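You operate a simulated robot arm through the tools that you are given. There is no shell and no other tool.

Carry out the task below with a simulated robot arm. There is one attempt and no reset: what you move stays moved.

JOB
Close the gate on the white block, clamp it, zero the gap display.
Fine: the gate is the blue jaw; the block stays between the jaws; one press of the white key.

The check looks at the end state, three seconds after you hand in, the way a careful person would. Anything else that was tipped, shoved, dropped, spilled or broken makes it a failure.

ROBOT AND FRAMES
A 7-joint arm with a two-finger parallel gripper, fixed in place. Base frame: the origin is on the floor under the middle of its stand, x ahead of it, y to its left, z up. Readings come in cm, rad, newtons and seconds.
It reaches about 137.2 cm from its shoulder. Its first joint turns from -2.601 to 2.601 rad. Payload 3.43 kg.
The TCP is the grasp point between the finger pads, 3 cm short of the fingertips. In the tool frame z runs along the fingers and y along their closing line. The gripper opens to 9.4 cm. The fingers are 2.8 cm wide and 1 cm thick; the gripper's body (5 by 9.6 cm) begins 5.5 cm behind the TCP.
Orientation is told as [roll, pitch, yaw] about the base's x, y, z axes, in that order, counted from this pose: with the fingers straight down and closing along the base's y, the tool's x points along the base's -x, its y along +y and its z along -z.

CONTROLS
- The arm moves only by the tool arm_command. Its argument "motion" is a list of rows, each a list of 7 numbers: the shift along the tool's x, y, z in cm, then the turn, a rotation vector about the tool's x, y, z in rad, then the finger opening in cm, from 0 to 9.4. In form: [[dx, dy, dz, rx, ry, rz, hand], ...]. A call has 1 to 20 rows; each row shifts and turns the commanded pose from where the row before left it, along the tool's axes as they then stand. A row lasts 0.2 s, in which the tool goes at most 5 cm and 0.15 rad; a call with a longer step from one row to the next is refused whole, and so is a gripper value outside its range. Where a pose cannot be reached the arm comes as near as it can. A force on the tool above 40 N (or 10 N above the force at the start of the call, whichever is more), or a blocked arm, ends the call early, and 0.2 s more pass. The fingers move at their own pace (about 4.5 cm/s each) and stop on an object; they squeeze with about 29 N. The grip force told is the motor's: it shows also when the fingers shut on nothing. Time passes only in rows, and 0.2 s behind the last, so rows that do not move let the fingers close. The reply holds the time, the measured pose of the TCP, the force on the tool along the base axes, the opening and the grip force, in the units named above and with some noise, with the torque about the TCP (base axes, N m) and any sound that the robot's microphone picked up, and new pictures: "pictures" is both (left out), scene, wrist or none.
- Cameras (640 x 400 px; columns grow to the right, rows downward): "scene" is fixed at [22.13, -49.85, 162.46]; the picture's right is [0.59, -0.81, 0.00], its down [-0.40, -0.29, -0.87] and it looks along [0.70, 0.51, -0.50] (base axes); focal length 365 px, centre (320, 200). "wrist" rides on the gripper at [7.6, 1.4, -10.2] in the tool frame; the picture's right is [-0.18, 0.98, 0.00], its down [-0.75, -0.14, -0.64] and it looks along [-0.63, -0.12, 0.77] (tool axes); focal length 243 px, centre (320, 200). There is no depth. A picture from a camera that has moved, and an enlarged one, comes with that camera's place and axes in the base frame and with its lens.
- zoom(camera, box): a new picture of the part [left, top, right, bottom] of that camera's present view, enlarged. No time passes.
- finish_job(): hands the job in; it is judged then, once.

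Nothing tells you positions but the pictures and the camera data. Unless the task says otherwise, let go and move clear before handing in.

The tools are called after "Call:" by a JSON object that holds its "api" and its "payload". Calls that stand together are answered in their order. arm_command: Moves the arm, as the interface text tells. Its arguments: {"type":"object","properties":{"motion":{"type":"array","items":{"type":"array","items":{"type":"number"}}},"pictures":{"type":"string","enum":["both","scene","wrist","none"]}},"required":["motion"]} The other tools are called the same way: zoom (camera, box) takes an enlarged picture of a part of a camera's view; finish_job () hands the job in.

At the start:

```text
time: 0.0
position: [92.23, 35.14, 122.65]
tool_rot: [-0.001, -0.002, 0.0]
wrist_force: [0.1, -0.7, 0.9]
moment: [0.0, -0.02, -0.02]
finger_gap: 9.41
gripper_force: 0.1
```

scene: 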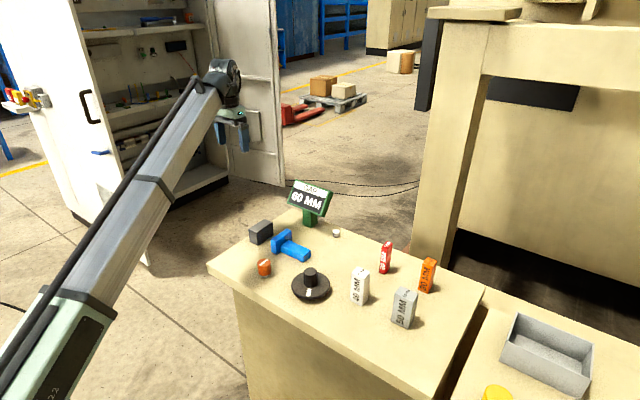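
wrist: 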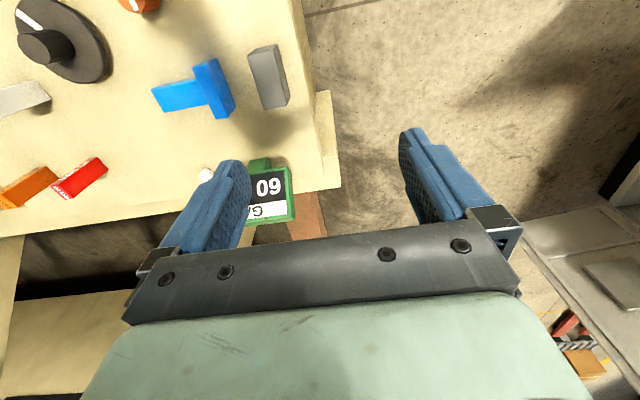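

I see a bench with a grey fixed jaw, a blue sliding jaw, a black dial with a white pointer, an orange knob, a display reading "60 MM", a white key, and several blocks (white, red, orange, grey). I'll zoom in on these first.

Call:
{"api": "zoom", "payload": {"camera": "scene", "box": [220, 170, 380, 270]}}

Call:
{"api": "zoom", "payload": {"camera": "scene", "box": [280, 230, 460, 342]}}

Call:
{"api": "zoom", "payload": {"camera": "wrist", "box": [0, 0, 340, 212]}}

Call:
{"api": "zoom", "payload": {"camera": "scene", "box": [240, 240, 340, 302]}}

```text
4.00 times, centred on (300, 220) of scene
camera zoom: at [22.13, -49.85, 162.46], right [0.59, -0.81, 0.0], down [-0.4, -0.29, -0.87], along [0.7, 0.51, -0.5], focal length 1461 px, centre (400, 120)
```

zoom: 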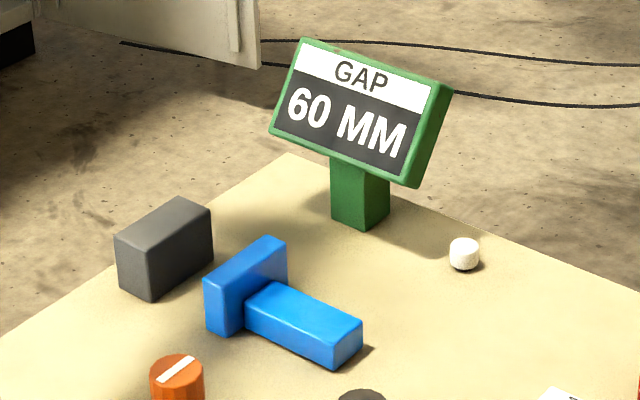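

```text
3.56 times, centred on (370, 286) of scene
camera zoom: at [22.13, -49.85, 162.46], right [0.59, -0.81, 0.0], down [-0.4, -0.29, -0.87], along [0.7, 0.51, -0.5], focal length 1298 px, centre (142, -106)
```

zoom: 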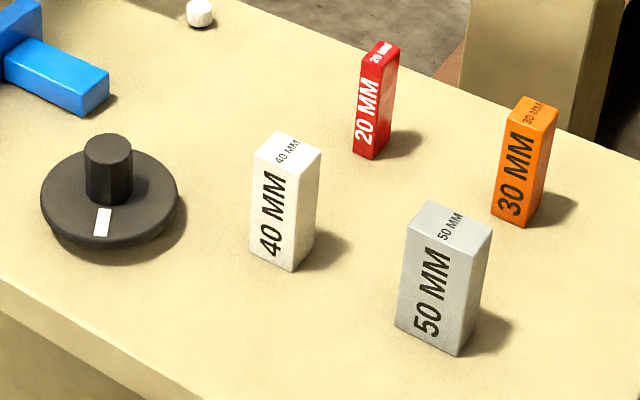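

```text
1.88 times, centred on (170, 106) of wrist
camera zoom: at [84.66, 36.53, 132.91], right [0.18, 0.98, 0.0], down [0.75, -0.14, 0.64], along [0.63, -0.12, -0.77], focal length 457 px, centre (602, 377)
```

zoom: 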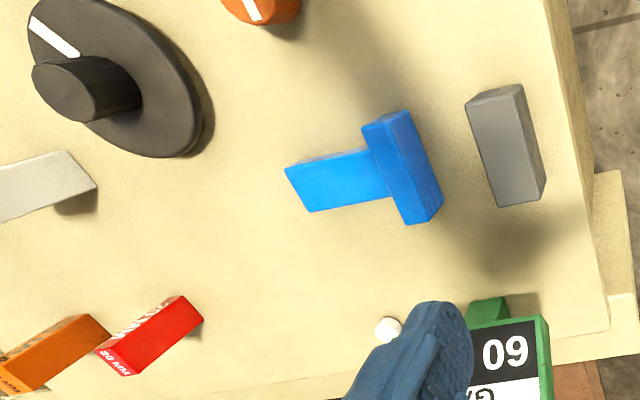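

```text
6.40 times, centred on (290, 271) of scene
camera zoom: at [22.13, -49.85, 162.46], right [0.59, -0.81, 0.0], down [-0.4, -0.29, -0.87], along [0.7, 0.51, -0.5], focal length 2337 px, centre (512, -254)
```

zoom: 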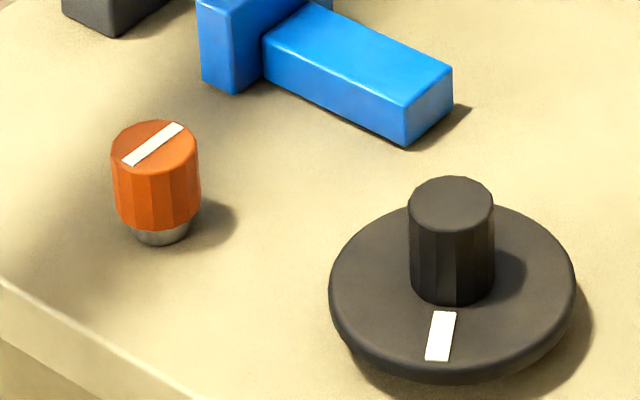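

The bench top is at about z≈88. I place the white 40 mm block near (88.6, -15), the wheel near (83, -2), the orange knob near (80, 12), the grey jaw near (95, 28), the blue jaw near (94, 18) and the key near (109, 7). I'll move the wrist camera over the bench to measure these better.

Call:
{"api": "arm_command", "payload": {"motion": [[2, -3, 0.9, 0, 0, 0, 9.4], [2, -3, 0.9, 0, 0, 0, 9.4], [2, -3, 0.9, 0, 0, 0, 9.4], [2, -3, 0.9, 0, 0, 0, 9.4], [2, -3, 0.9, 0, 0, 0, 9.4], [2, -3, 0.9, 0, 0, 0, 9.4], [2, -3, 0.9, 0, 0, 0, 9.4], [2, -3, 0.9, 0, 0, 0, 9.4], [2, -3, 0.9, 0, 0, 0, 9.4], [2, -3, 0.9, 0, 0, 0, 9.4], [0, 0, 0, 0, 0, 0, 9.4]]}}

```text
time: 1.5
position: [80.33, 16.67, 117.04]
tool_rot: [0.004, -0.015, -0.006]
wrist_force: [3.8, -2.8, -4.2]
moment: [0.3, -0.04, 0.25]
finger_gap: 9.4
gripper_force: 0.0
stopped in row 7: the force on the tool passed its limit at 44 N (the readings are from after the stop); the commanded pose is now the measured one
camera wrist: at [72.44, 18.07, 127.16], right [0.19, 0.98, 0.01], down [0.74, -0.15, 0.65], along [0.64, -0.12, -0.76], focal length 243 px, centre (320, 200)
```

scene: 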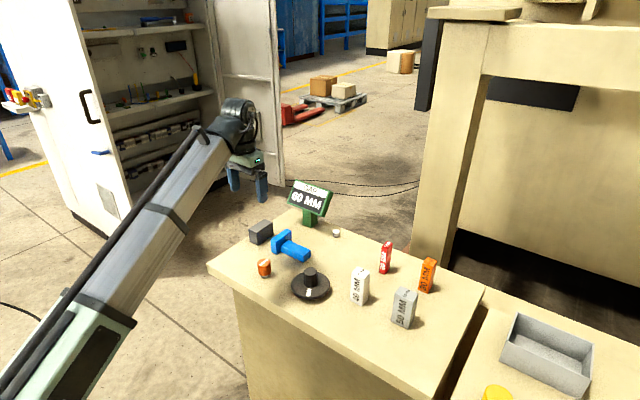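
wrist: 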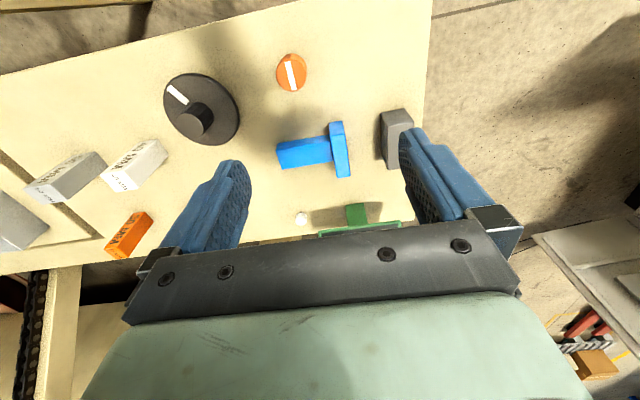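

Nothing is near the gripper, so I think moving too fast tripped the force limit. I'll carry on more slowly toward a viewing pose over the bench.

Call:
{"api": "arm_command", "payload": {"motion": [[0.5, -0.7, 0.3, 0, 0, 0, 9.4], [1, -1.2, 0.5, 0, 0, 0, 9.4], [1, -1.2, 0.5, 0, 0, 0, 9.4], [1, -1.2, 0.5, 0, 0, 0, 9.4], [1, -1.2, 0.5, 0, 0, 0, 9.4], [1, -1.2, 0.5, 0, 0, 0, 9.4], [1, -1.2, 0.5, 0, 0, 0, 9.4], [1, -1.2, 0.5, 0, 0, 0, 9.4], [0.5, -0.7, 0.3, 0, 0, 0, 9.4], [0, 0, 0, 0, 0, 0, 9.4]]}}

```text
time: 2.4
position: [77.5, 12.96, 115.46]
tool_rot: [0.003, -0.019, -0.008]
wrist_force: [4.6, -2.2, -8.6]
moment: [0.19, -0.08, 0.14]
finger_gap: 9.39
gripper_force: 0.1
stopped in row 4: the force on the tool passed its limit at 42 N (the readings are from after the stop); the commanded pose is now the measured one
camera wrist: at [69.56, 14.48, 125.57], right [0.19, 0.98, 0.01], down [0.74, -0.15, 0.66], along [0.64, -0.12, -0.75], focal length 243 px, centre (320, 200)
```

scene: 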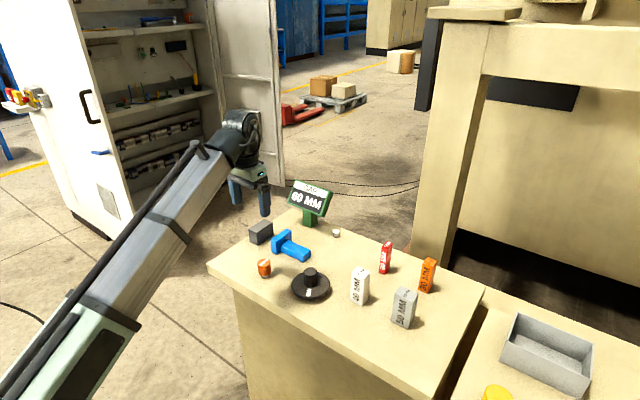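
wrist: 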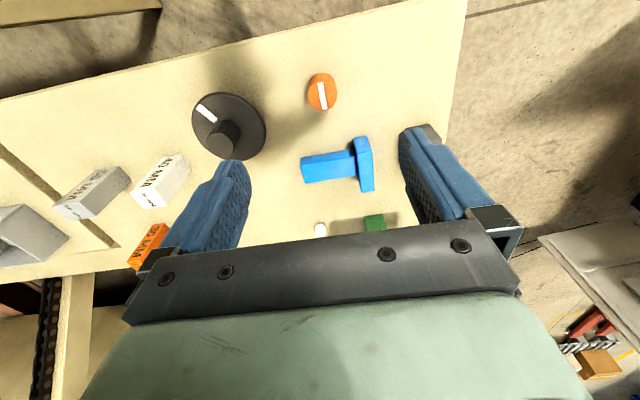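

The force limit tripped again with nothing in view. I'll look closely around the gripper before moving again.

Call:
{"api": "zoom", "payload": {"camera": "scene", "box": [130, 80, 370, 230]}}

Call:
{"api": "zoom", "payload": {"camera": "wrist", "box": [100, 0, 480, 240]}}

Call:
{"api": "arm_command", "payload": {"motion": [[0, 0, 0, 0, 0, 0, 9.4], [0, 0, 0, 0, 0, 0, 9.4], [0, 0, 0, 0, 0, 0, 9.4]], "pictures": "none"}}

```text
2.67 times, centred on (250, 155) of scene
camera zoom: at [22.13, -49.85, 162.46], right [0.59, -0.81, 0.0], down [-0.4, -0.29, -0.87], along [0.7, 0.51, -0.5], focal length 974 px, centre (507, 320)
```

zoom: 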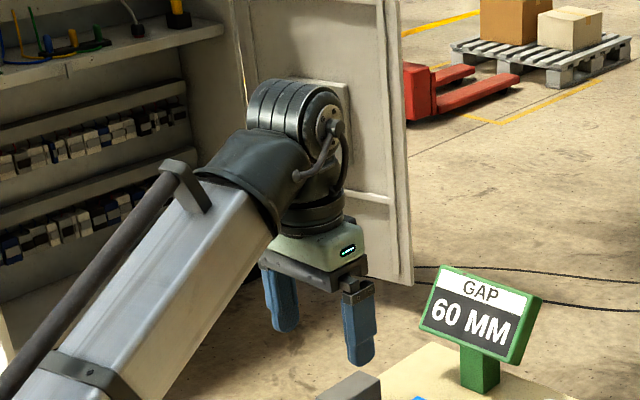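

```text
1.67 times, centred on (290, 120) of wrist
camera zoom: at [69.56, 14.48, 125.57], right [0.19, 0.98, 0.01], down [0.74, -0.15, 0.66], along [0.64, -0.12, -0.75], focal length 404 px, centre (370, 333)
```

zoom: 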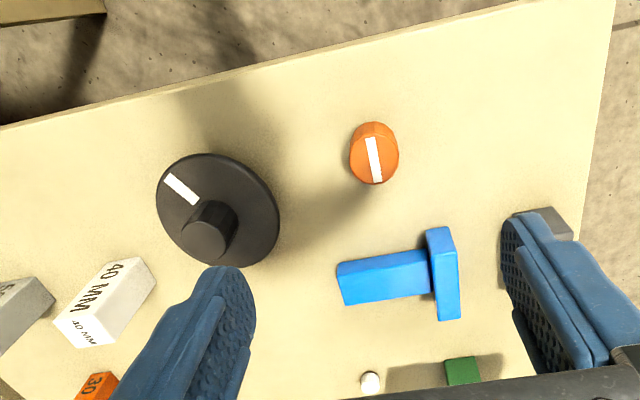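

```text
time: 3.2
position: [77.28, 13.06, 115.43]
tool_rot: [0.002, -0.017, -0.008]
wrist_force: [8.7, 0.4, -15.6]
moment: [-0.06, -0.38, -0.02]
finger_gap: 9.4
gripper_force: 0.0
```

A steady force of about 18 N sits on the camera side of the tool, with a torque that puts the contact at the camera mount. The wrist camera is pressing on the robot's own forearm in this pose. I'll back off forward and slightly down, then turn the hand so the camera faces sideways.

Call:
{"api": "arm_command", "payload": {"motion": [[-0.5, 0, 0.3, 0, 0, 0, 9.4], [-1, 0, 0.3, 0, 0, 0, 9.4], [-1.5, 0, 0.3, 0, 0, 0, 9.4], [-1.5, 0, 0.3, 0, 0, 0, 9.4], [-1.5, 0, 0, 0, 0, 0, 9.4], [-1.5, 0, 0, 0, 0, 0, 9.4], [-1.5, 0, 0, 0, 0, 0, 9.4], [-1.5, 0, 0, 0, 0, 0, 9.4], [-1.5, 0, 0, 0, 0, 0, 9.4], [-1, 0, 0, 0, 0, 0, 9.4], [0, 0, 0, 0, 0, 0, 9.4]], "pictures": "none"}}

```text
time: 5.6
position: [90.57, 13.01, 114.33]
tool_rot: [0.006, -0.018, -0.01]
wrist_force: [-0.5, 0.3, -0.4]
moment: [0.01, 0.01, 0.01]
finger_gap: 9.38
gripper_force: 0.1
```

The contact is cleared. Next I'll level the tool and turn the hand 90°, so the camera sits on the -y side and the fingers close along x.

Call:
{"api": "arm_command", "payload": {"motion": [[0, 0, 0, 0.006, 0.018, -0.01, 9.4], [0, 0, 0, 0, 0, -0.07, 9.4], [0, 0, 0, 0, 0, -0.12, 9.4], [0, 0, 0, 0, 0, -0.12, 9.4], [0, 0, 0, 0, 0, -0.12, 9.4], [0, 0, 0, 0, 0, -0.12, 9.4], [0, 0, 0, 0, 0, -0.12, 9.4], [0, 0, 0, 0, 0, -0.12, 9.4], [0, 0, 0, 0, 0, -0.12, 9.4], [0, 0, 0, 0, 0, -0.12, 9.4], [0, 0, 0, 0, 0, -0.12, 9.4], [0, 0, 0, 0, 0, -0.12, 9.4], [0, 0, 0, 0, 0, -0.12, 9.4], [0, 0, 0, 0, 0, -0.12, 9.4], [0, 0, 0, 0, 0, -0.06, 9.4], [0, 0, 0, 0, 0, 0, 9.4]]}}

```text
time: 9.0
position: [90.44, 12.81, 114.46]
tool_rot: [-0.001, 0.001, 1.574]
wrist_force: [0.2, -0.3, -0.7]
moment: [0.0, 0.04, -0.01]
finger_gap: 9.37
gripper_force: 0.0
camera wrist: at [88.97, 5.32, 124.77], right [-0.98, 0.18, 0.0], down [0.14, 0.76, 0.64], along [0.12, 0.63, -0.77], focal length 243 px, centre (320, 200)
```

scene: 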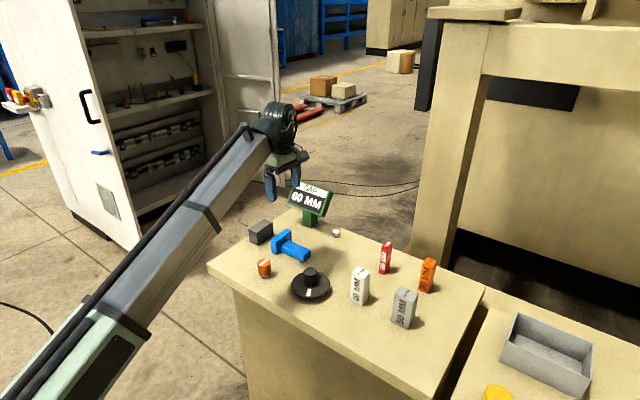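
wrist: 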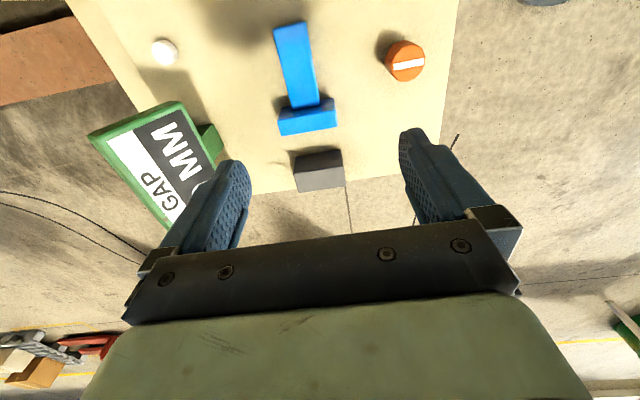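

Now I'll slide toward -y so the wrist camera can look over the white block, wheel, orange knob and jaws.

Call:
{"api": "arm_command", "payload": {"motion": [[0.8, 0, 0, 0, 0, 0, 9.4], [1.6, 0, 0, 0, 0, 0, 9.4], [2.5, 0, 0, 0, 0, 0, 9.4], [2.5, 0, 0, 0, 0, 0, 9.4], [2.5, 0, 0, 0, 0, 0, 9.4], [2.5, 0, 0, 0, 0, 0, 9.4], [2.5, 0, 0, 0, 0, 0, 9.4], [2.5, 0, 0, 0, 0, 0, 9.4], [2.5, 0, 0, 0, 0, 0, 9.4], [2.5, 0, 0, 0, 0, 0, 9.4], [2.5, 0, 0, 0, 0, 0, 9.4], [1.6, 0, 0, 0, 0, 0, 9.4], [0.8, 0, 0, 0, 0, 0, 9.4], [0, 0, 0, 0, 0, 0, 9.4]], "pictures": "wrist"}}

Call:
{"api": "zoom", "payload": {"camera": "wrist", "box": [160, 0, 480, 200]}}

```text
time: 12.0
position: [90.31, -14.28, 114.54]
tool_rot: [-0.001, 0.001, 1.573]
wrist_force: [-0.3, -0.1, 0.5]
moment: [0.0, -0.01, -0.02]
finger_gap: 9.39
gripper_force: 0.1
camera wrist: at [88.89, -21.97, 124.85], right [-0.98, 0.18, 0.0], down [0.14, 0.76, 0.64], along [0.12, 0.63, -0.77], focal length 243 px, centre (320, 200)
```

wrist: 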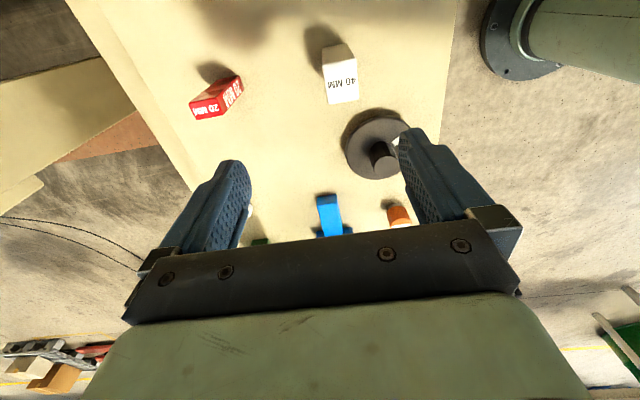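

```text
2.00 times, centred on (320, 100) of wrist
camera zoom: at [88.89, -21.97, 124.85], right [-0.98, 0.18, 0.0], down [0.14, 0.76, 0.64], along [0.12, 0.63, -0.77], focal length 485 px, centre (320, 400)
```

zoom: 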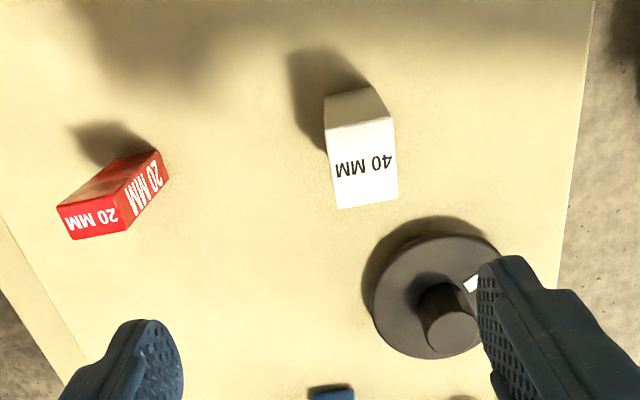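

The white block's top spans about x 86.2–89.5 and y −16.9 to −12.7. The 40 mm side already lies along y, which is the jaw direction, so no turning is needed. Next I'll move +y for a better look at the wheel, knob and jaws.

Call:
{"api": "arm_command", "payload": {"motion": [[-0.8, 0, 0, 0, 0, 0, 9.4], [-1.6, 0, 0, 0, 0, 0, 9.4], [-2.4, 0, 0, 0, 0, 0, 9.4], [-2.4, 0, 0, 0, 0, 0, 9.4], [-2.4, 0, 0, 0, 0, 0, 9.4], [-2.4, 0, 0, 0, 0, 0, 9.4], [-1.6, 0, 0, 0, 0, 0, 9.4], [-0.8, 0, 0, 0, 0, 0, 9.4], [0, 0, 0, 0, 0, 0, 9.4]], "pictures": "wrist"}}

Call:
{"api": "zoom", "payload": {"camera": "wrist", "box": [220, 0, 440, 138]}}

Call:
{"api": "zoom", "payload": {"camera": "wrist", "box": [220, 100, 440, 238]}}

```text
time: 14.0
position: [90.44, -0.03, 114.5]
tool_rot: [-0.001, 0.001, 1.573]
wrist_force: [0.4, -0.1, 0.2]
moment: [0.01, 0.03, -0.03]
finger_gap: 9.4
gripper_force: 0.1
camera wrist: at [89.02, -7.58, 124.86], right [-0.98, 0.18, 0.0], down [0.14, 0.76, 0.64], along [0.12, 0.63, -0.77], focal length 243 px, centre (320, 200)
```

wrist: 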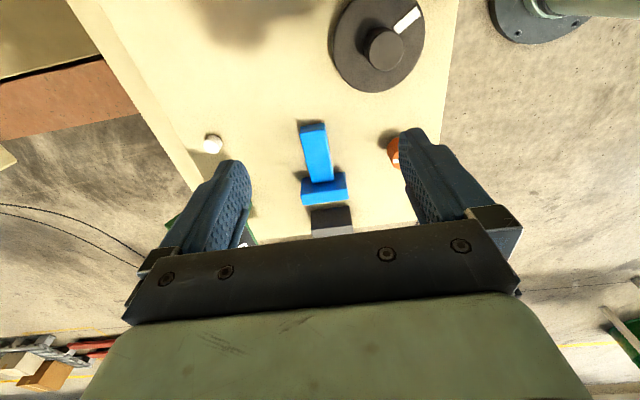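

```text
2.90 times, centred on (330, 69) of wrist
camera zoom: at [89.02, -7.58, 124.86], right [-0.98, 0.18, 0.0], down [0.14, 0.76, 0.64], along [0.12, 0.63, -0.77], focal length 703 px, centre (291, 580)
```

zoom: 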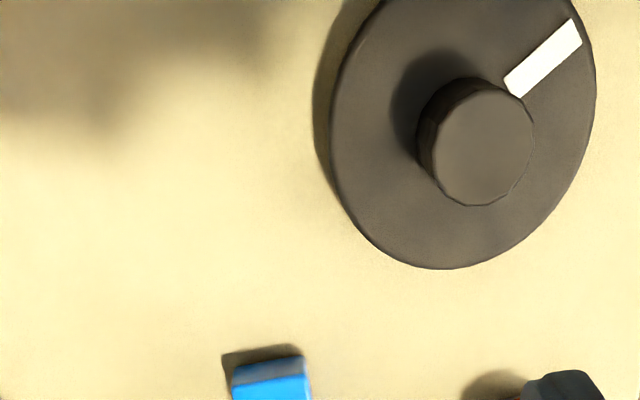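

```text
2.90 times, centred on (330, 169) of wrist
camera zoom: at [89.02, -7.58, 124.86], right [-0.98, 0.18, 0.0], down [0.14, 0.76, 0.64], along [0.12, 0.63, -0.77], focal length 703 px, centre (291, 290)
```

zoom: 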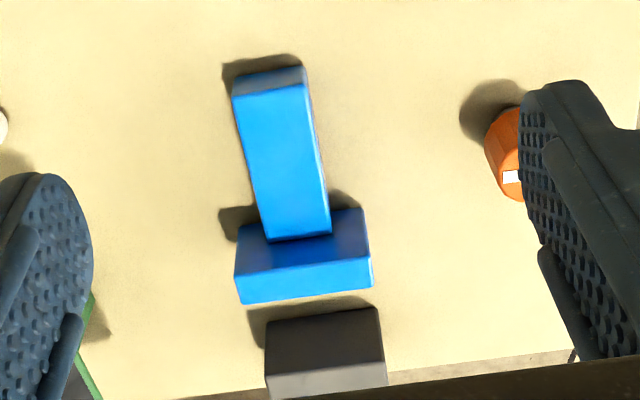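

Refined positions are the wheel hub near (83, -2, top 94.8) and the orange knob near (80, 12.5, top 93.4). The jaws span x 89–97, with the blue face at y≈19 and the grey face at y≈25. I'll go above the white block at about (87.9, −14.8) and check before descending.

Call:
{"api": "arm_command", "payload": {"motion": [[0.8, 0.14, 0, 0, 0, 0, 9.4], [1.6, 0.3, 0, 0, 0, 0, 9.4], [2.5, 0.4, 0, 0, 0, 0, 9.4], [2.5, 0.4, 0, 0, 0, 0, 9.4], [2.5, 0.4, 0, 0, 0, 0, 9.4], [2.5, 0.4, 0, 0, 0, 0, 9.4], [1.6, 0.3, 0, 0, 0, 0, 9.4], [0.77, 0.2, 0, 0, 0, 0, 9.4], [0, 0, 1.2, 0, 0, 0, 9.4], [0, 0, 2, 0, 0, 0, 9.4], [0, 0, 2, 0, 0, 0, 9.4], [0, 0, 2, 0, 0, 0, 9.4], [0, 0, 0.8, 0, 0, 0, 9.4], [0, 0, 0, 0, 0, 0, 9.4]]}}

```text
time: 17.0
position: [87.81, -14.79, 106.54]
tool_rot: [0.0, 0.0, 1.573]
wrist_force: [1.2, 0.3, 0.6]
moment: [-0.01, 0.0, 0.01]
finger_gap: 9.4
gripper_force: 0.0
camera wrist: at [86.41, -22.31, 116.83], right [-0.98, 0.18, 0.0], down [0.14, 0.76, 0.64], along [0.12, 0.63, -0.77], focal length 243 px, centre (320, 200)
```

scene: 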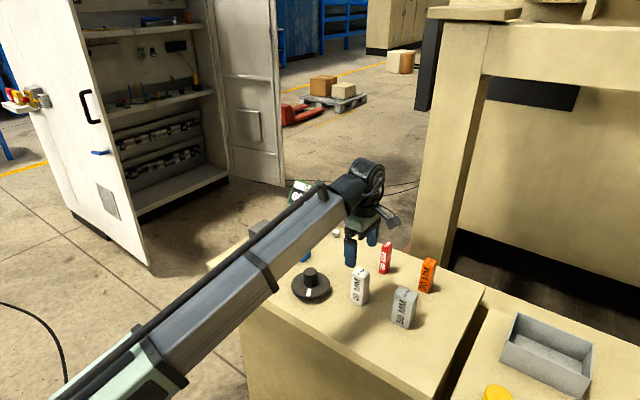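
wrist: 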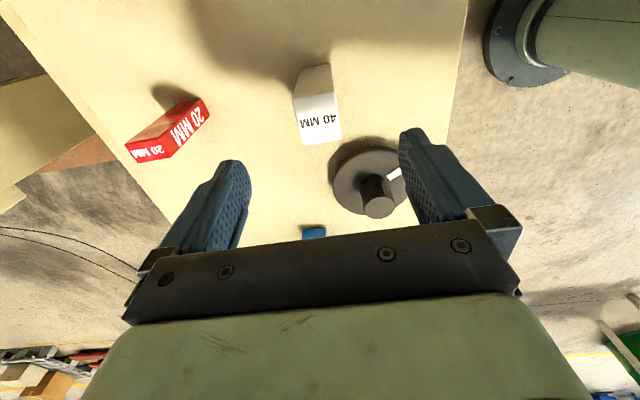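

Call:
{"api": "zoom", "payload": {"camera": "wrist", "box": [240, 50, 400, 150]}}

```text
4.00 times, centred on (320, 100) of wrist
camera zoom: at [86.41, -22.31, 116.83], right [-0.98, 0.18, 0.0], down [0.14, 0.76, 0.64], along [0.12, 0.63, -0.77], focal length 970 px, centre (320, 600)
```

zoom: 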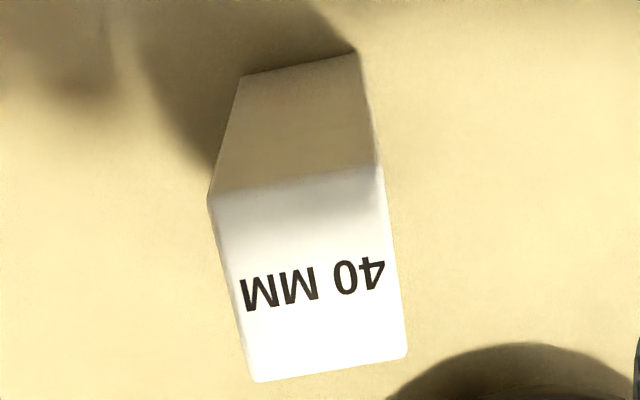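

The block's centre is about (87.95, −14.7), its top is near z≈97.7, and it's aligned with the axes. The TCP sits over it, so I'll descend to z≈95 and close along x.

Call:
{"api": "arm_command", "payload": {"motion": [[0, 0.1, 0.8, 0, 0, 0, 9.4], [0, 0, 1.5, 0, 0, 0, 9.4], [0, 0, 1.5, 0, 0, 0, 9.4], [0, 0, 1.5, 0, 0, 0, 9.4], [0, -0.2, 1.5, 0, 0, 0, 9.4], [0, 0, 1.5, 0, 0, 0, 9.4], [0, 0, 1.2, 0, 0, 0, 9.4], [0, 0, 1.2, 0, 0, 0, 9.4], [0, 0, 0.8, 0, 0, 0, 9.4], [0, 0, 0, 0, 0, 0, 9.4]]}}

```text
time: 19.2
position: [88.03, -14.76, 94.97]
tool_rot: [0.001, 0.001, 1.572]
wrist_force: [0.0, -0.3, -0.7]
moment: [0.0, 0.01, 0.03]
finger_gap: 9.41
gripper_force: 0.1
camera wrist: at [86.5, -22.43, 105.28], right [-0.98, 0.18, 0.0], down [0.14, 0.76, 0.64], along [0.12, 0.63, -0.77], focal length 243 px, centre (320, 200)
```

scene: 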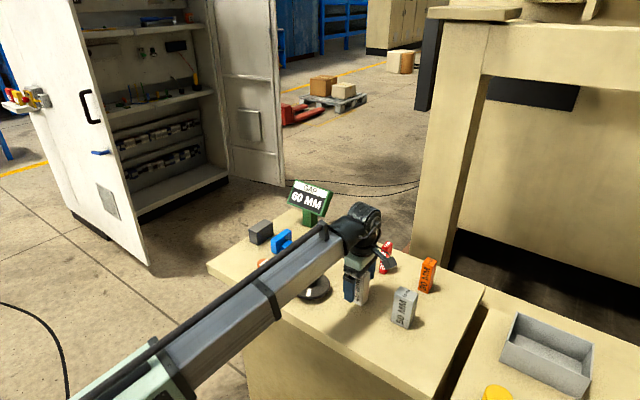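
wrist: 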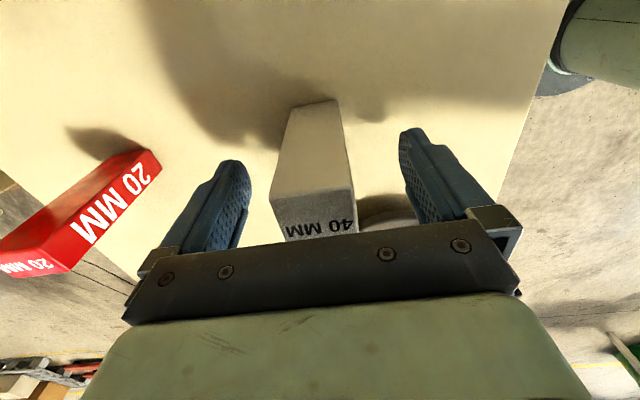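

The block is centred between the fingers, so I'll close on it.

Call:
{"api": "arm_command", "payload": {"motion": [[0, 0, 0, 0, 0, 0, 4], [0, 0, 0, 0, 0, 0, 4], [0, 0, 0, 0, 0, 0, 4], [0, 0, 0, 0, 0, 0, 2.5], [0, 0, 0, 0, 0, 0, 0], [0, 0, 0, 0, 0, 0, 0], [0, 0, 0, 0, 0, 0, 0]]}}

```text
time: 20.8
position: [88.04, -14.81, 95.03]
tool_rot: [0.0, 0.002, 1.572]
wrist_force: [1.6, 0.8, 0.7]
moment: [0.01, -0.06, -0.02]
finger_gap: 3.84
gripper_force: 29.1
camera wrist: at [86.51, -22.42, 105.3], right [-0.98, 0.18, 0.0], down [0.14, 0.76, 0.64], along [0.12, 0.63, -0.77], focal length 243 px, centre (320, 200)
```

scene: 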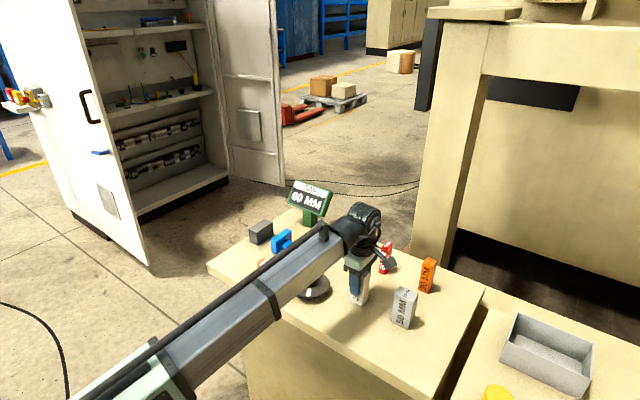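
wrist: 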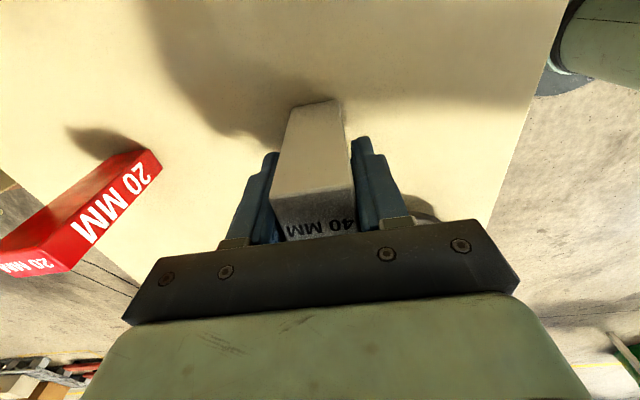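

Call:
{"api": "zoom", "payload": {"camera": "wrist", "box": [220, 80, 420, 250]}}

Call:
{"api": "zoom", "payload": {"camera": "scene", "box": [310, 200, 430, 320]}}

```text
2.35 times, centred on (320, 165) of wrist
camera zoom: at [86.51, -22.42, 105.3], right [-0.98, 0.18, 0.0], down [0.14, 0.76, 0.64], along [0.12, 0.63, -0.77], focal length 571 px, centre (320, 282)
```

zoom: 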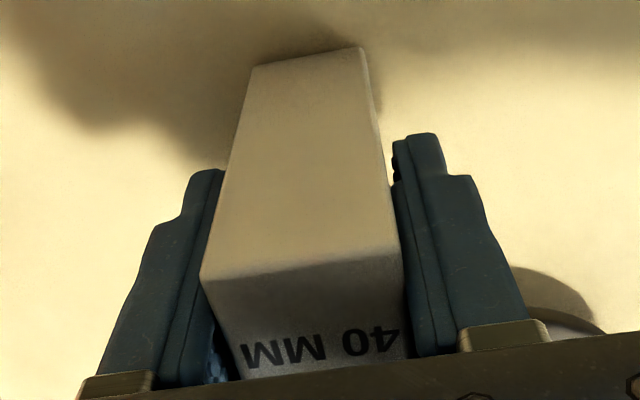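

```text
3.33 times, centred on (370, 260) of scene
camera zoom: at [22.13, -49.85, 162.46], right [0.59, -0.81, 0.0], down [-0.4, -0.29, -0.87], along [0.7, 0.51, -0.5], focal length 1217 px, centre (153, 0)
```

zoom: 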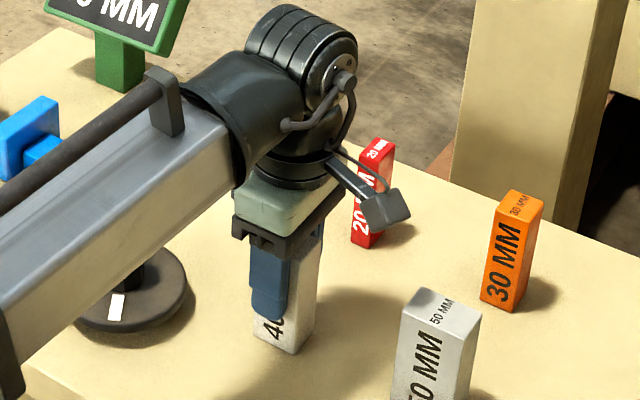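

The measured grip is 3.84 cm. Before placing, I want to be sure which side of the block is the 40 mm one, so I'll check the details in the scene camera.

Call:
{"api": "zoom", "payload": {"camera": "scene", "box": [385, 280, 425, 335]}}

Call:
{"api": "zoom", "payload": {"camera": "scene", "box": [340, 260, 380, 315]}}

Call:
{"api": "zoom", "payload": {"camera": "scene", "box": [410, 250, 450, 305]}}

```text
7.27 times, centred on (405, 308) of scene
camera zoom: at [22.13, -49.85, 162.46], right [0.59, -0.81, 0.0], down [-0.4, -0.29, -0.87], along [0.7, 0.51, -0.5], focal length 2656 px, centre (-298, -582)
```

zoom: 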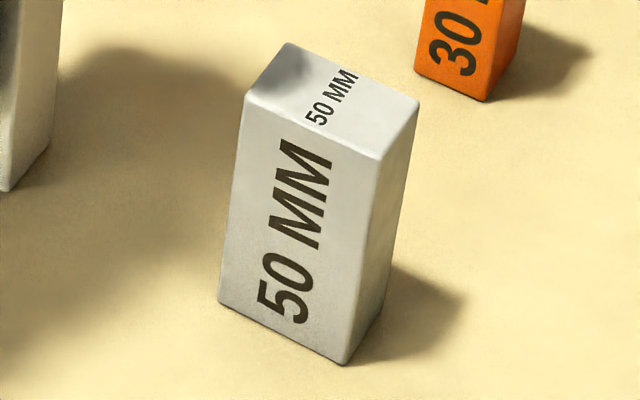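

```text
7.27 times, centred on (360, 288) of scene
camera zoom: at [22.13, -49.85, 162.46], right [0.59, -0.81, 0.0], down [-0.4, -0.29, -0.87], along [0.7, 0.51, -0.5], focal length 2656 px, centre (29, -436)
```

zoom: 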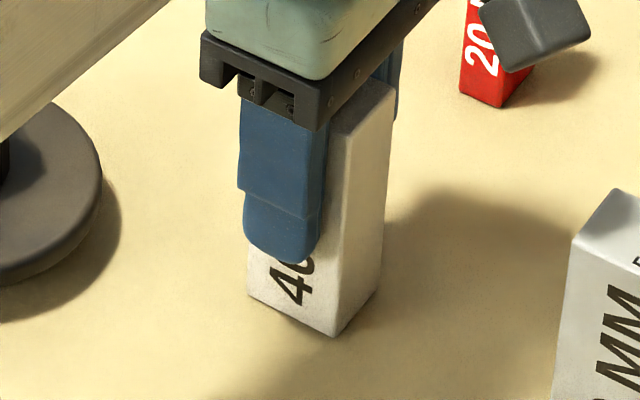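

```text
7.27 times, centred on (430, 278) of scene
camera zoom: at [22.13, -49.85, 162.46], right [0.59, -0.81, 0.0], down [-0.4, -0.29, -0.87], along [0.7, 0.51, -0.5], focal length 2656 px, centre (-480, -364)
```

zoom: 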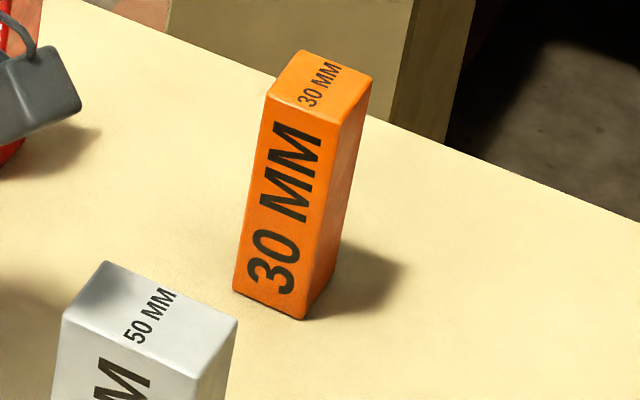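

The scene geometry shows the labelled 40 mm side lies along y and the side I'm gripping is about 3.4 cm. Placing it without rotating puts 40 mm across the gap. I'll lift it straight up and look at the jaws again.

Call:
{"api": "arm_command", "payload": {"motion": [[0, 0, -0.4, 0, 0, 0, 0], [0, 0, -0.8, 0, 0, 0, 0], [0, 0, -1.5, 0, 0, 0, 0], [0, 0, -1.8, 0, 0, 0, 0], [0, 0, -1.8, 0, 0, 0, 0], [0, 0, -1.8, 0, 0, 0, 0], [0, 0, -1.8, 0, 0, 0, 0], [0, 0, -1.4, 0, 0, 0, 0], [0, 0, -0.7, 0, 0, 0, 0], [0, 0, 0, 0, 0, 0, 0]]}}

```text
time: 23.0
position: [87.92, -14.78, 107.13]
tool_rot: [0.001, 0.002, 1.573]
wrist_force: [-0.1, -0.5, -3.3]
moment: [0.0, -0.01, 0.0]
finger_gap: 3.85
gripper_force: 29.3
camera wrist: at [86.46, -22.39, 117.33], right [-0.98, 0.18, 0.0], down [0.14, 0.76, 0.64], along [0.12, 0.63, -0.77], focal length 243 px, centre (320, 200)
```

scene: 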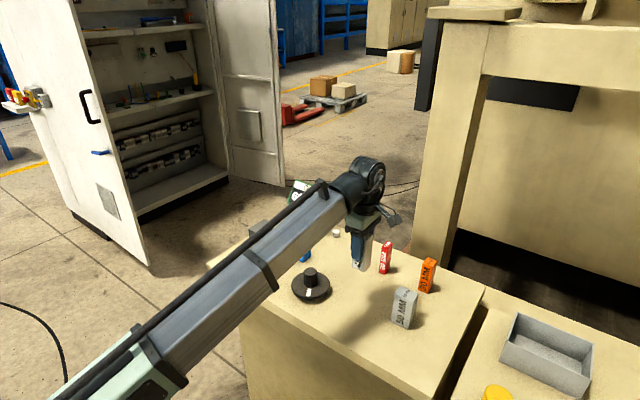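
wrist: 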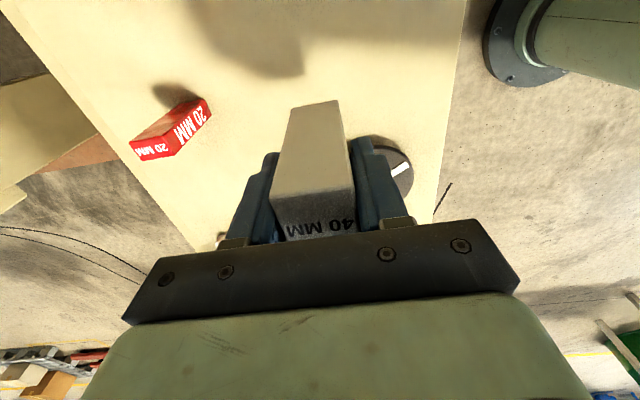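

The block is held with its bottom about 7 cm below the TCP. I'll carry it at height to a spot beside the jaws, where the camera can see the gap clearly.

Call:
{"api": "arm_command", "payload": {"motion": [[-0.8, 0.1, 0, 0, 0, 0, 0], [-1.6, 0.2, 0, 0, 0, 0, 0], [-2.4, 0.3, 0, 0, 0, 0, 0], [-2.5, 0.32, 0, 0, 0, 0, 0], [-2.5, 0.32, 0, 0, 0, 0, 0], [-2.5, 0.32, 0, 0, 0, 0, 0], [-2.5, 0.32, 0, 0, 0, 0, 0], [-2.5, 0.32, 0, 0, 0, 0, 0], [-2.5, 0.32, 0, 0, 0, 0, 0], [-2.5, 0.32, 0, 0, 0, 0, 0], [-2.5, 0.32, 0, 0, 0, 0, 0], [-2.5, 0.32, 0, 0, 0, 0, 0], [-2.5, 0.32, 0, 0, 0, 0, 0], [-2.5, 0.32, 0, 0, 0, 0, 0], [-2.5, 0.32, 0, 0, 0, 0, 0], [-2, 0.25, 0, 0, 0, 0, 0], [-1.2, 0.2, 0, 0, 0, 0, 0], [-0.8, 0.1, 0, 0, 0, 0, 0], [0, 0, 0, 0, 0, 0, 0]]}}

Call:
{"api": "zoom", "payload": {"camera": "wrist", "box": [140, 40, 340, 165]}}

```text
time: 27.0
position: [82.96, 23.82, 106.83]
tool_rot: [-0.001, 0.002, 1.573]
wrist_force: [0.1, -0.3, -3.4]
moment: [0.01, 0.01, 0.02]
finger_gap: 3.83
gripper_force: 29.2
camera wrist: at [81.5, 16.33, 117.16], right [-0.98, 0.18, 0.0], down [0.14, 0.76, 0.64], along [0.12, 0.63, -0.77], focal length 243 px, centre (320, 200)
```

scene: 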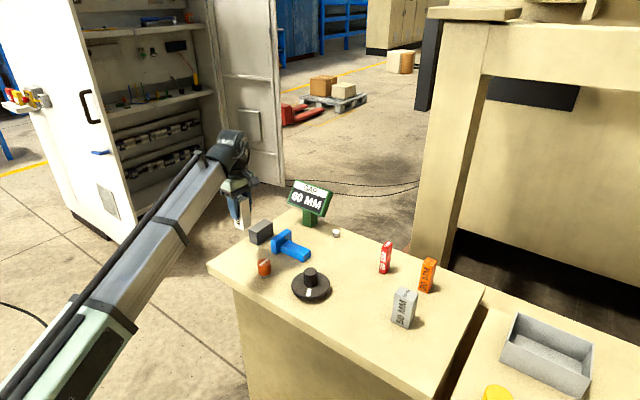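
wrist: 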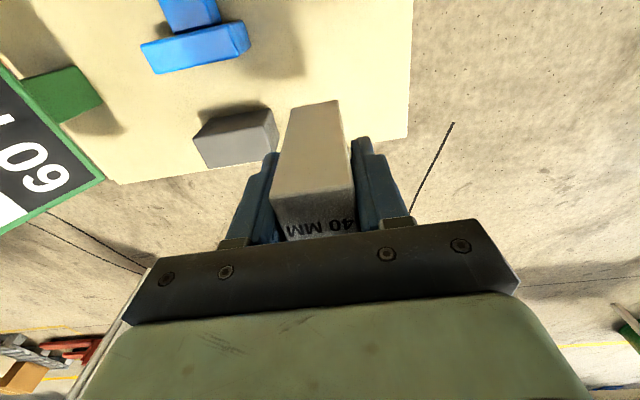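

```text
3.20 times, centred on (240, 102) of wrist
camera zoom: at [81.5, 16.33, 117.16], right [-0.98, 0.18, 0.0], down [0.14, 0.76, 0.64], along [0.12, 0.63, -0.77], focal length 776 px, centre (576, 512)
```

zoom: 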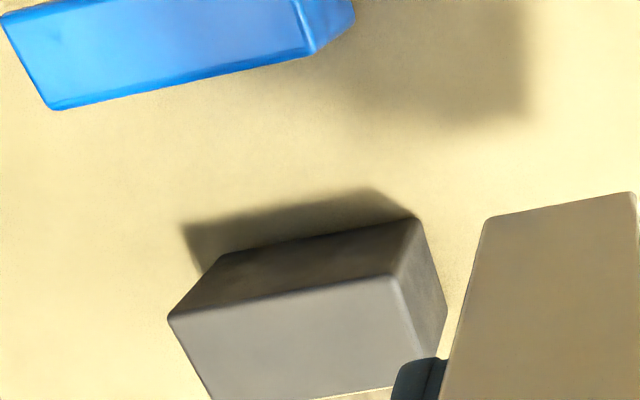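

The gap is clear. The grey face is at y≈25.15, the blue face at y≈19, the jaws span x 89.1–96.8 with tops at z≈93.5, and the gap centre is at x≈92.9. I'll move over (92.95, 22.6) and descend most of the way.

Call:
{"api": "arm_command", "payload": {"motion": [[0.1, -0.6, 0, 0, 0, 0, 0], [0.2, -1.2, 0, 0, 0, 0, 0], [0.2, -2, 0, 0, 0, 0, 0], [0.2, -2, 0, 0, 0, 0, 0], [0.2, -2, 0, 0, 0, 0, 0], [0.2, -1.4, 0, 0, 0, 0, 0], [0.12, -0.8, 0, 0, 0, 0, 0], [0, 0, 0, 0, 0, 0, 0], [0, 0, 0.5, 0, 0, 0, 0], [0, 0, 1, 0, 0, 0, 0], [0, 0, 1, 0, 0, 0, 0], [0, 0, 1, 0, 0, 0, 0], [0, 0, 0.5, 0, 0, 0, 0], [0, 0, 0, 0, 0, 0, 0]]}}

Call:
{"api": "zoom", "payload": {"camera": "wrist", "box": [200, 20, 440, 240]}}

Call:
{"api": "zoom", "payload": {"camera": "scene", "box": [210, 170, 350, 270]}}

```text
time: 30.0
position: [93.05, 22.67, 102.81]
tool_rot: [0.0, 0.0, 1.571]
wrist_force: [0.3, 0.2, -4.4]
moment: [-0.02, 0.01, 0.01]
finger_gap: 3.82
gripper_force: 29.3
camera wrist: at [91.5, 15.15, 113.21], right [-0.98, 0.18, 0.0], down [0.14, 0.76, 0.64], along [0.12, 0.63, -0.77], focal length 243 px, centre (320, 200)
```

scene: 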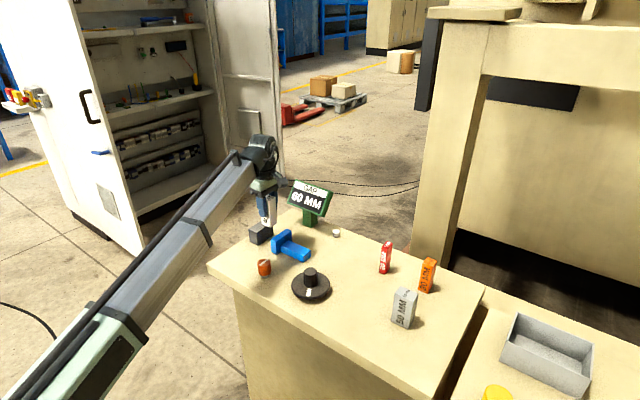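
wrist: 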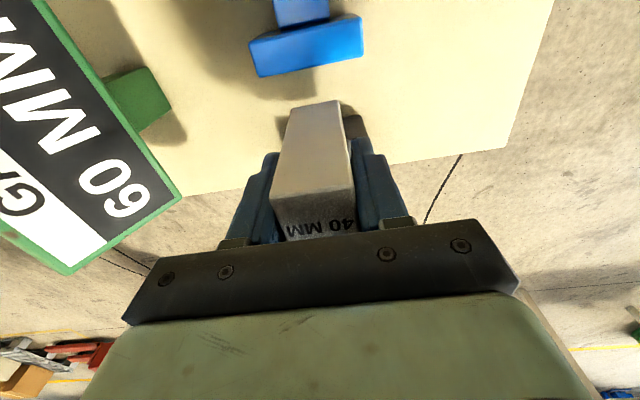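

```text
1.82 times, centred on (320, 130) of wrist
camera zoom: at [91.5, 15.15, 113.21], right [-0.98, 0.18, 0.0], down [0.14, 0.76, 0.64], along [0.12, 0.63, -0.77], focal length 441 px, centre (320, 327)
```

zoom: 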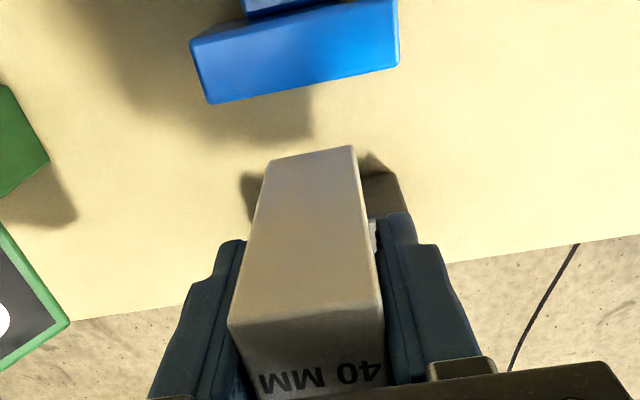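

```text
4.00 times, centred on (280, 220) of scene
camera zoom: at [22.13, -49.85, 162.46], right [0.59, -0.81, 0.0], down [-0.4, -0.29, -0.87], along [0.7, 0.51, -0.5], focal length 1461 px, centre (480, 120)
```

zoom: 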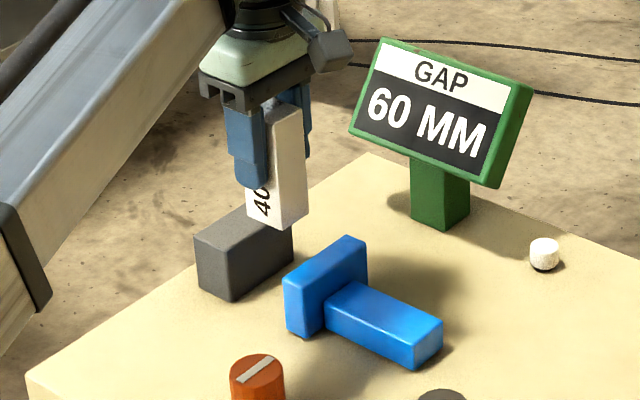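

The block clears both jaws: its faces are near y≈20.7 and 24.7, inside 19.0–25.15. I'll descend to just above the table.

Call:
{"api": "arm_command", "payload": {"motion": [[0.1, 0.05, 0.5, 0, 0, 0, 0], [0, 0, 1, 0, 0, 0, 0], [0, 0, 1, 0, 0, 0, 0], [0, 0, 1, 0, 0, 0, 0], [0, 0, 1, 0, 0, 0, 0], [0, 0, 1, 0, 0, 0, 0], [0, 0, 0.8, 0, 0, 0, 0], [0, 0, 0.6, 0, 0, 0, 0], [0, 0, 0.3, 0, 0, 0, 0], [0, 0, 0, 0, 0, 0, 0]]}}

Call:
{"api": "zoom", "payload": {"camera": "scene", "box": [220, 190, 320, 270]}}

Call:
{"api": "zoom", "payload": {"camera": "wrist", "box": [200, 20, 440, 240]}}

```text
time: 32.2
position: [92.98, 22.68, 95.78]
tool_rot: [-0.001, 0.001, 1.573]
wrist_force: [0.3, -0.4, -3.1]
moment: [-0.01, 0.0, 0.02]
finger_gap: 3.86
gripper_force: 29.1
camera wrist: at [91.53, 15.08, 106.03], right [-0.98, 0.18, 0.0], down [0.14, 0.76, 0.64], along [0.12, 0.63, -0.77], focal length 243 px, centre (320, 200)
```

scene: 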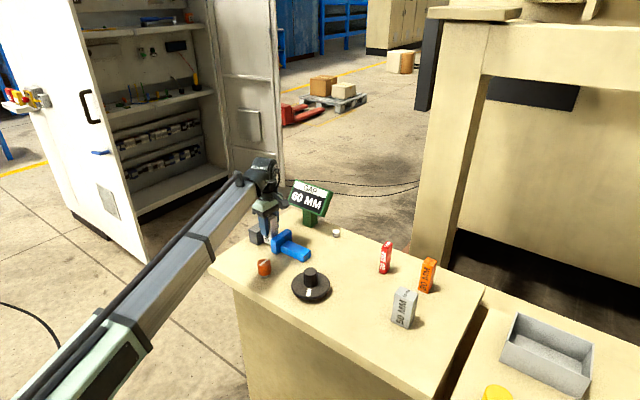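
wrist: 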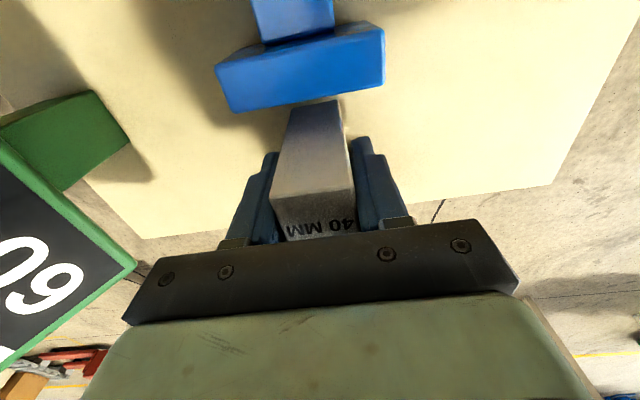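

```text
5.00 times, centred on (270, 230) of scene
camera zoom: at [22.13, -49.85, 162.46], right [0.59, -0.81, 0.0], down [-0.4, -0.29, -0.87], along [0.7, 0.51, -0.5], focal length 1826 px, centre (570, 50)
```

zoom: 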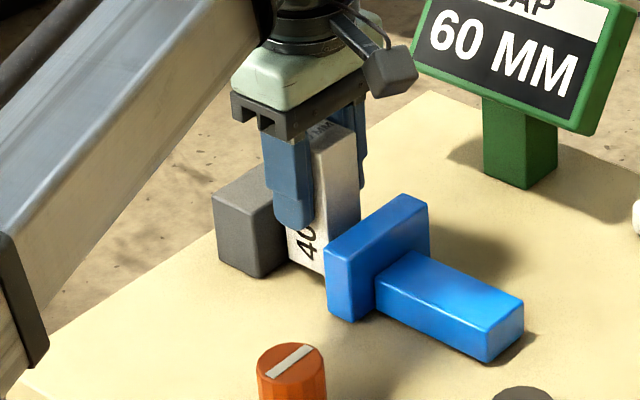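

```text
1.82 times, centred on (320, 130) of wrist
camera zoom: at [91.53, 15.08, 106.03], right [-0.98, 0.18, 0.0], down [0.14, 0.76, 0.64], along [0.12, 0.63, -0.77], focal length 441 px, centre (320, 327)
```

zoom: 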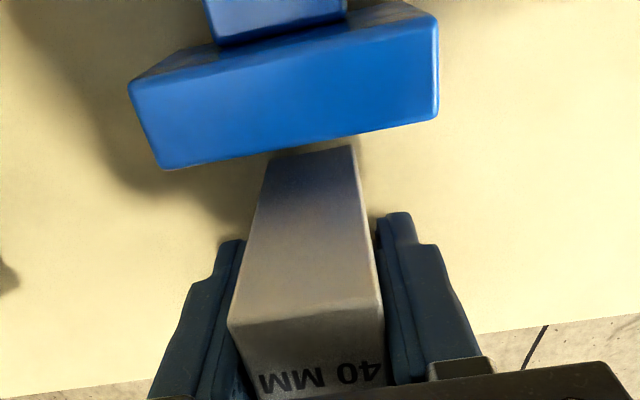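

The block is between the jaws and about 0.7 cm above the table. I'll creep down in small steps and watch the force.

Call:
{"api": "arm_command", "payload": {"motion": [[0, 0, 0.2, 0, 0, 0, 0], [0, 0, 0.2, 0, 0, 0, 0], [0, 0, 0.1, 0, 0, 0, 0], [0, 0, 0, 0, 0, 0, 0]], "pictures": "none"}}

```text
time: 33.2
position: [92.96, 22.64, 95.13]
tool_rot: [-0.001, 0.001, 1.572]
wrist_force: [0.7, -0.2, -2.8]
moment: [-0.01, -0.02, 0.02]
finger_gap: 3.82
gripper_force: 28.7
```

Call:
{"api": "arm_command", "payload": {"motion": [[0, 0, 0.1, 0, 0, 0, 0], [0, 0, 0, 0, 0, 0, 0]], "pictures": "none"}}

```text
time: 33.8
position: [92.97, 22.68, 95.07]
tool_rot: [-0.001, 0.003, 1.573]
wrist_force: [-0.2, 0.7, -3.0]
moment: [-0.02, 0.0, 0.01]
finger_gap: 3.84
gripper_force: 29.3
```

Call:
{"api": "arm_command", "payload": {"motion": [[0, 0, 0.07, 0, 0, 0, 0], [0, 0, 0, 0, 0, 0, 0]], "pictures": "none"}}

```text
time: 34.4
position: [93.04, 22.63, 95.05]
tool_rot: [0.0, 0.001, 1.574]
wrist_force: [0.2, 0.0, -3.9]
moment: [0.01, -0.03, 0.01]
finger_gap: 3.82
gripper_force: 28.9
```

Call:
{"api": "arm_command", "payload": {"motion": [[0, 0, 0.08, 0, 0, 0, 0], [0, 0, 0, 0, 0, 0, 0]], "pictures": "none"}}

```text
time: 35.0
position: [92.89, 22.67, 94.99]
tool_rot: [-0.001, 0.001, 1.571]
wrist_force: [-0.2, 0.4, -2.4]
moment: [-0.04, -0.03, 0.04]
finger_gap: 3.83
gripper_force: 28.9
```

Call:
{"api": "arm_command", "payload": {"motion": [[0, 0, 0.08, 0, 0, 0, 0], [0, 0, 0, 0, 0, 0, 0]], "pictures": "none"}}

```text
time: 35.6
position: [93.06, 22.63, 94.93]
tool_rot: [-0.003, 0.002, 1.574]
wrist_force: [3.6, 3.1, 13.4]
moment: [-0.07, 0.02, -0.02]
finger_gap: 3.81
gripper_force: 29.4
```

The block is resting on the table, with contact force showing. I'll ease off slightly, open the fingers, and rise straight up.

Call:
{"api": "arm_command", "payload": {"motion": [[0, 0, -0.06, 0, 0, 0, 0], [0, 0, 0, 0, 0, 0, 7], [0, 0, 0, 0, 0, 0, 7], [0, 0, 0, 0, 0, 0, 7], [0, 0, 0, 0, 0, 0, 7], [0, 0, 0, 0, 0, 0, 7]]}}

```text
time: 37.0
position: [92.97, 22.81, 94.96]
tool_rot: [-0.001, 0.001, 1.573]
wrist_force: [0.5, 0.7, 0.8]
moment: [0.01, -0.03, 0.0]
finger_gap: 6.99
gripper_force: 0.1
camera wrist: at [91.4, 15.12, 105.27], right [-0.98, 0.18, 0.0], down [0.14, 0.76, 0.64], along [0.12, 0.63, -0.77], focal length 243 px, centre (320, 200)
```

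scene: 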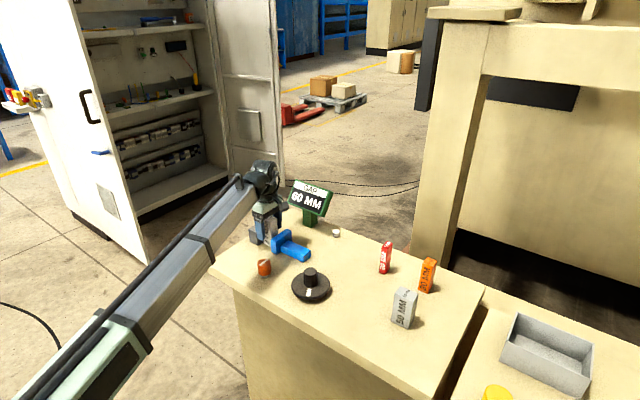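
wrist: 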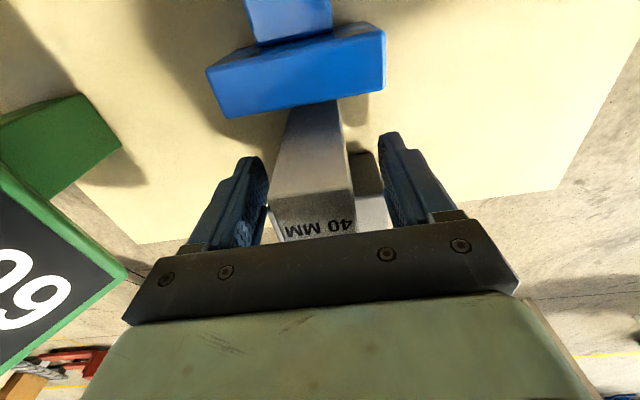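

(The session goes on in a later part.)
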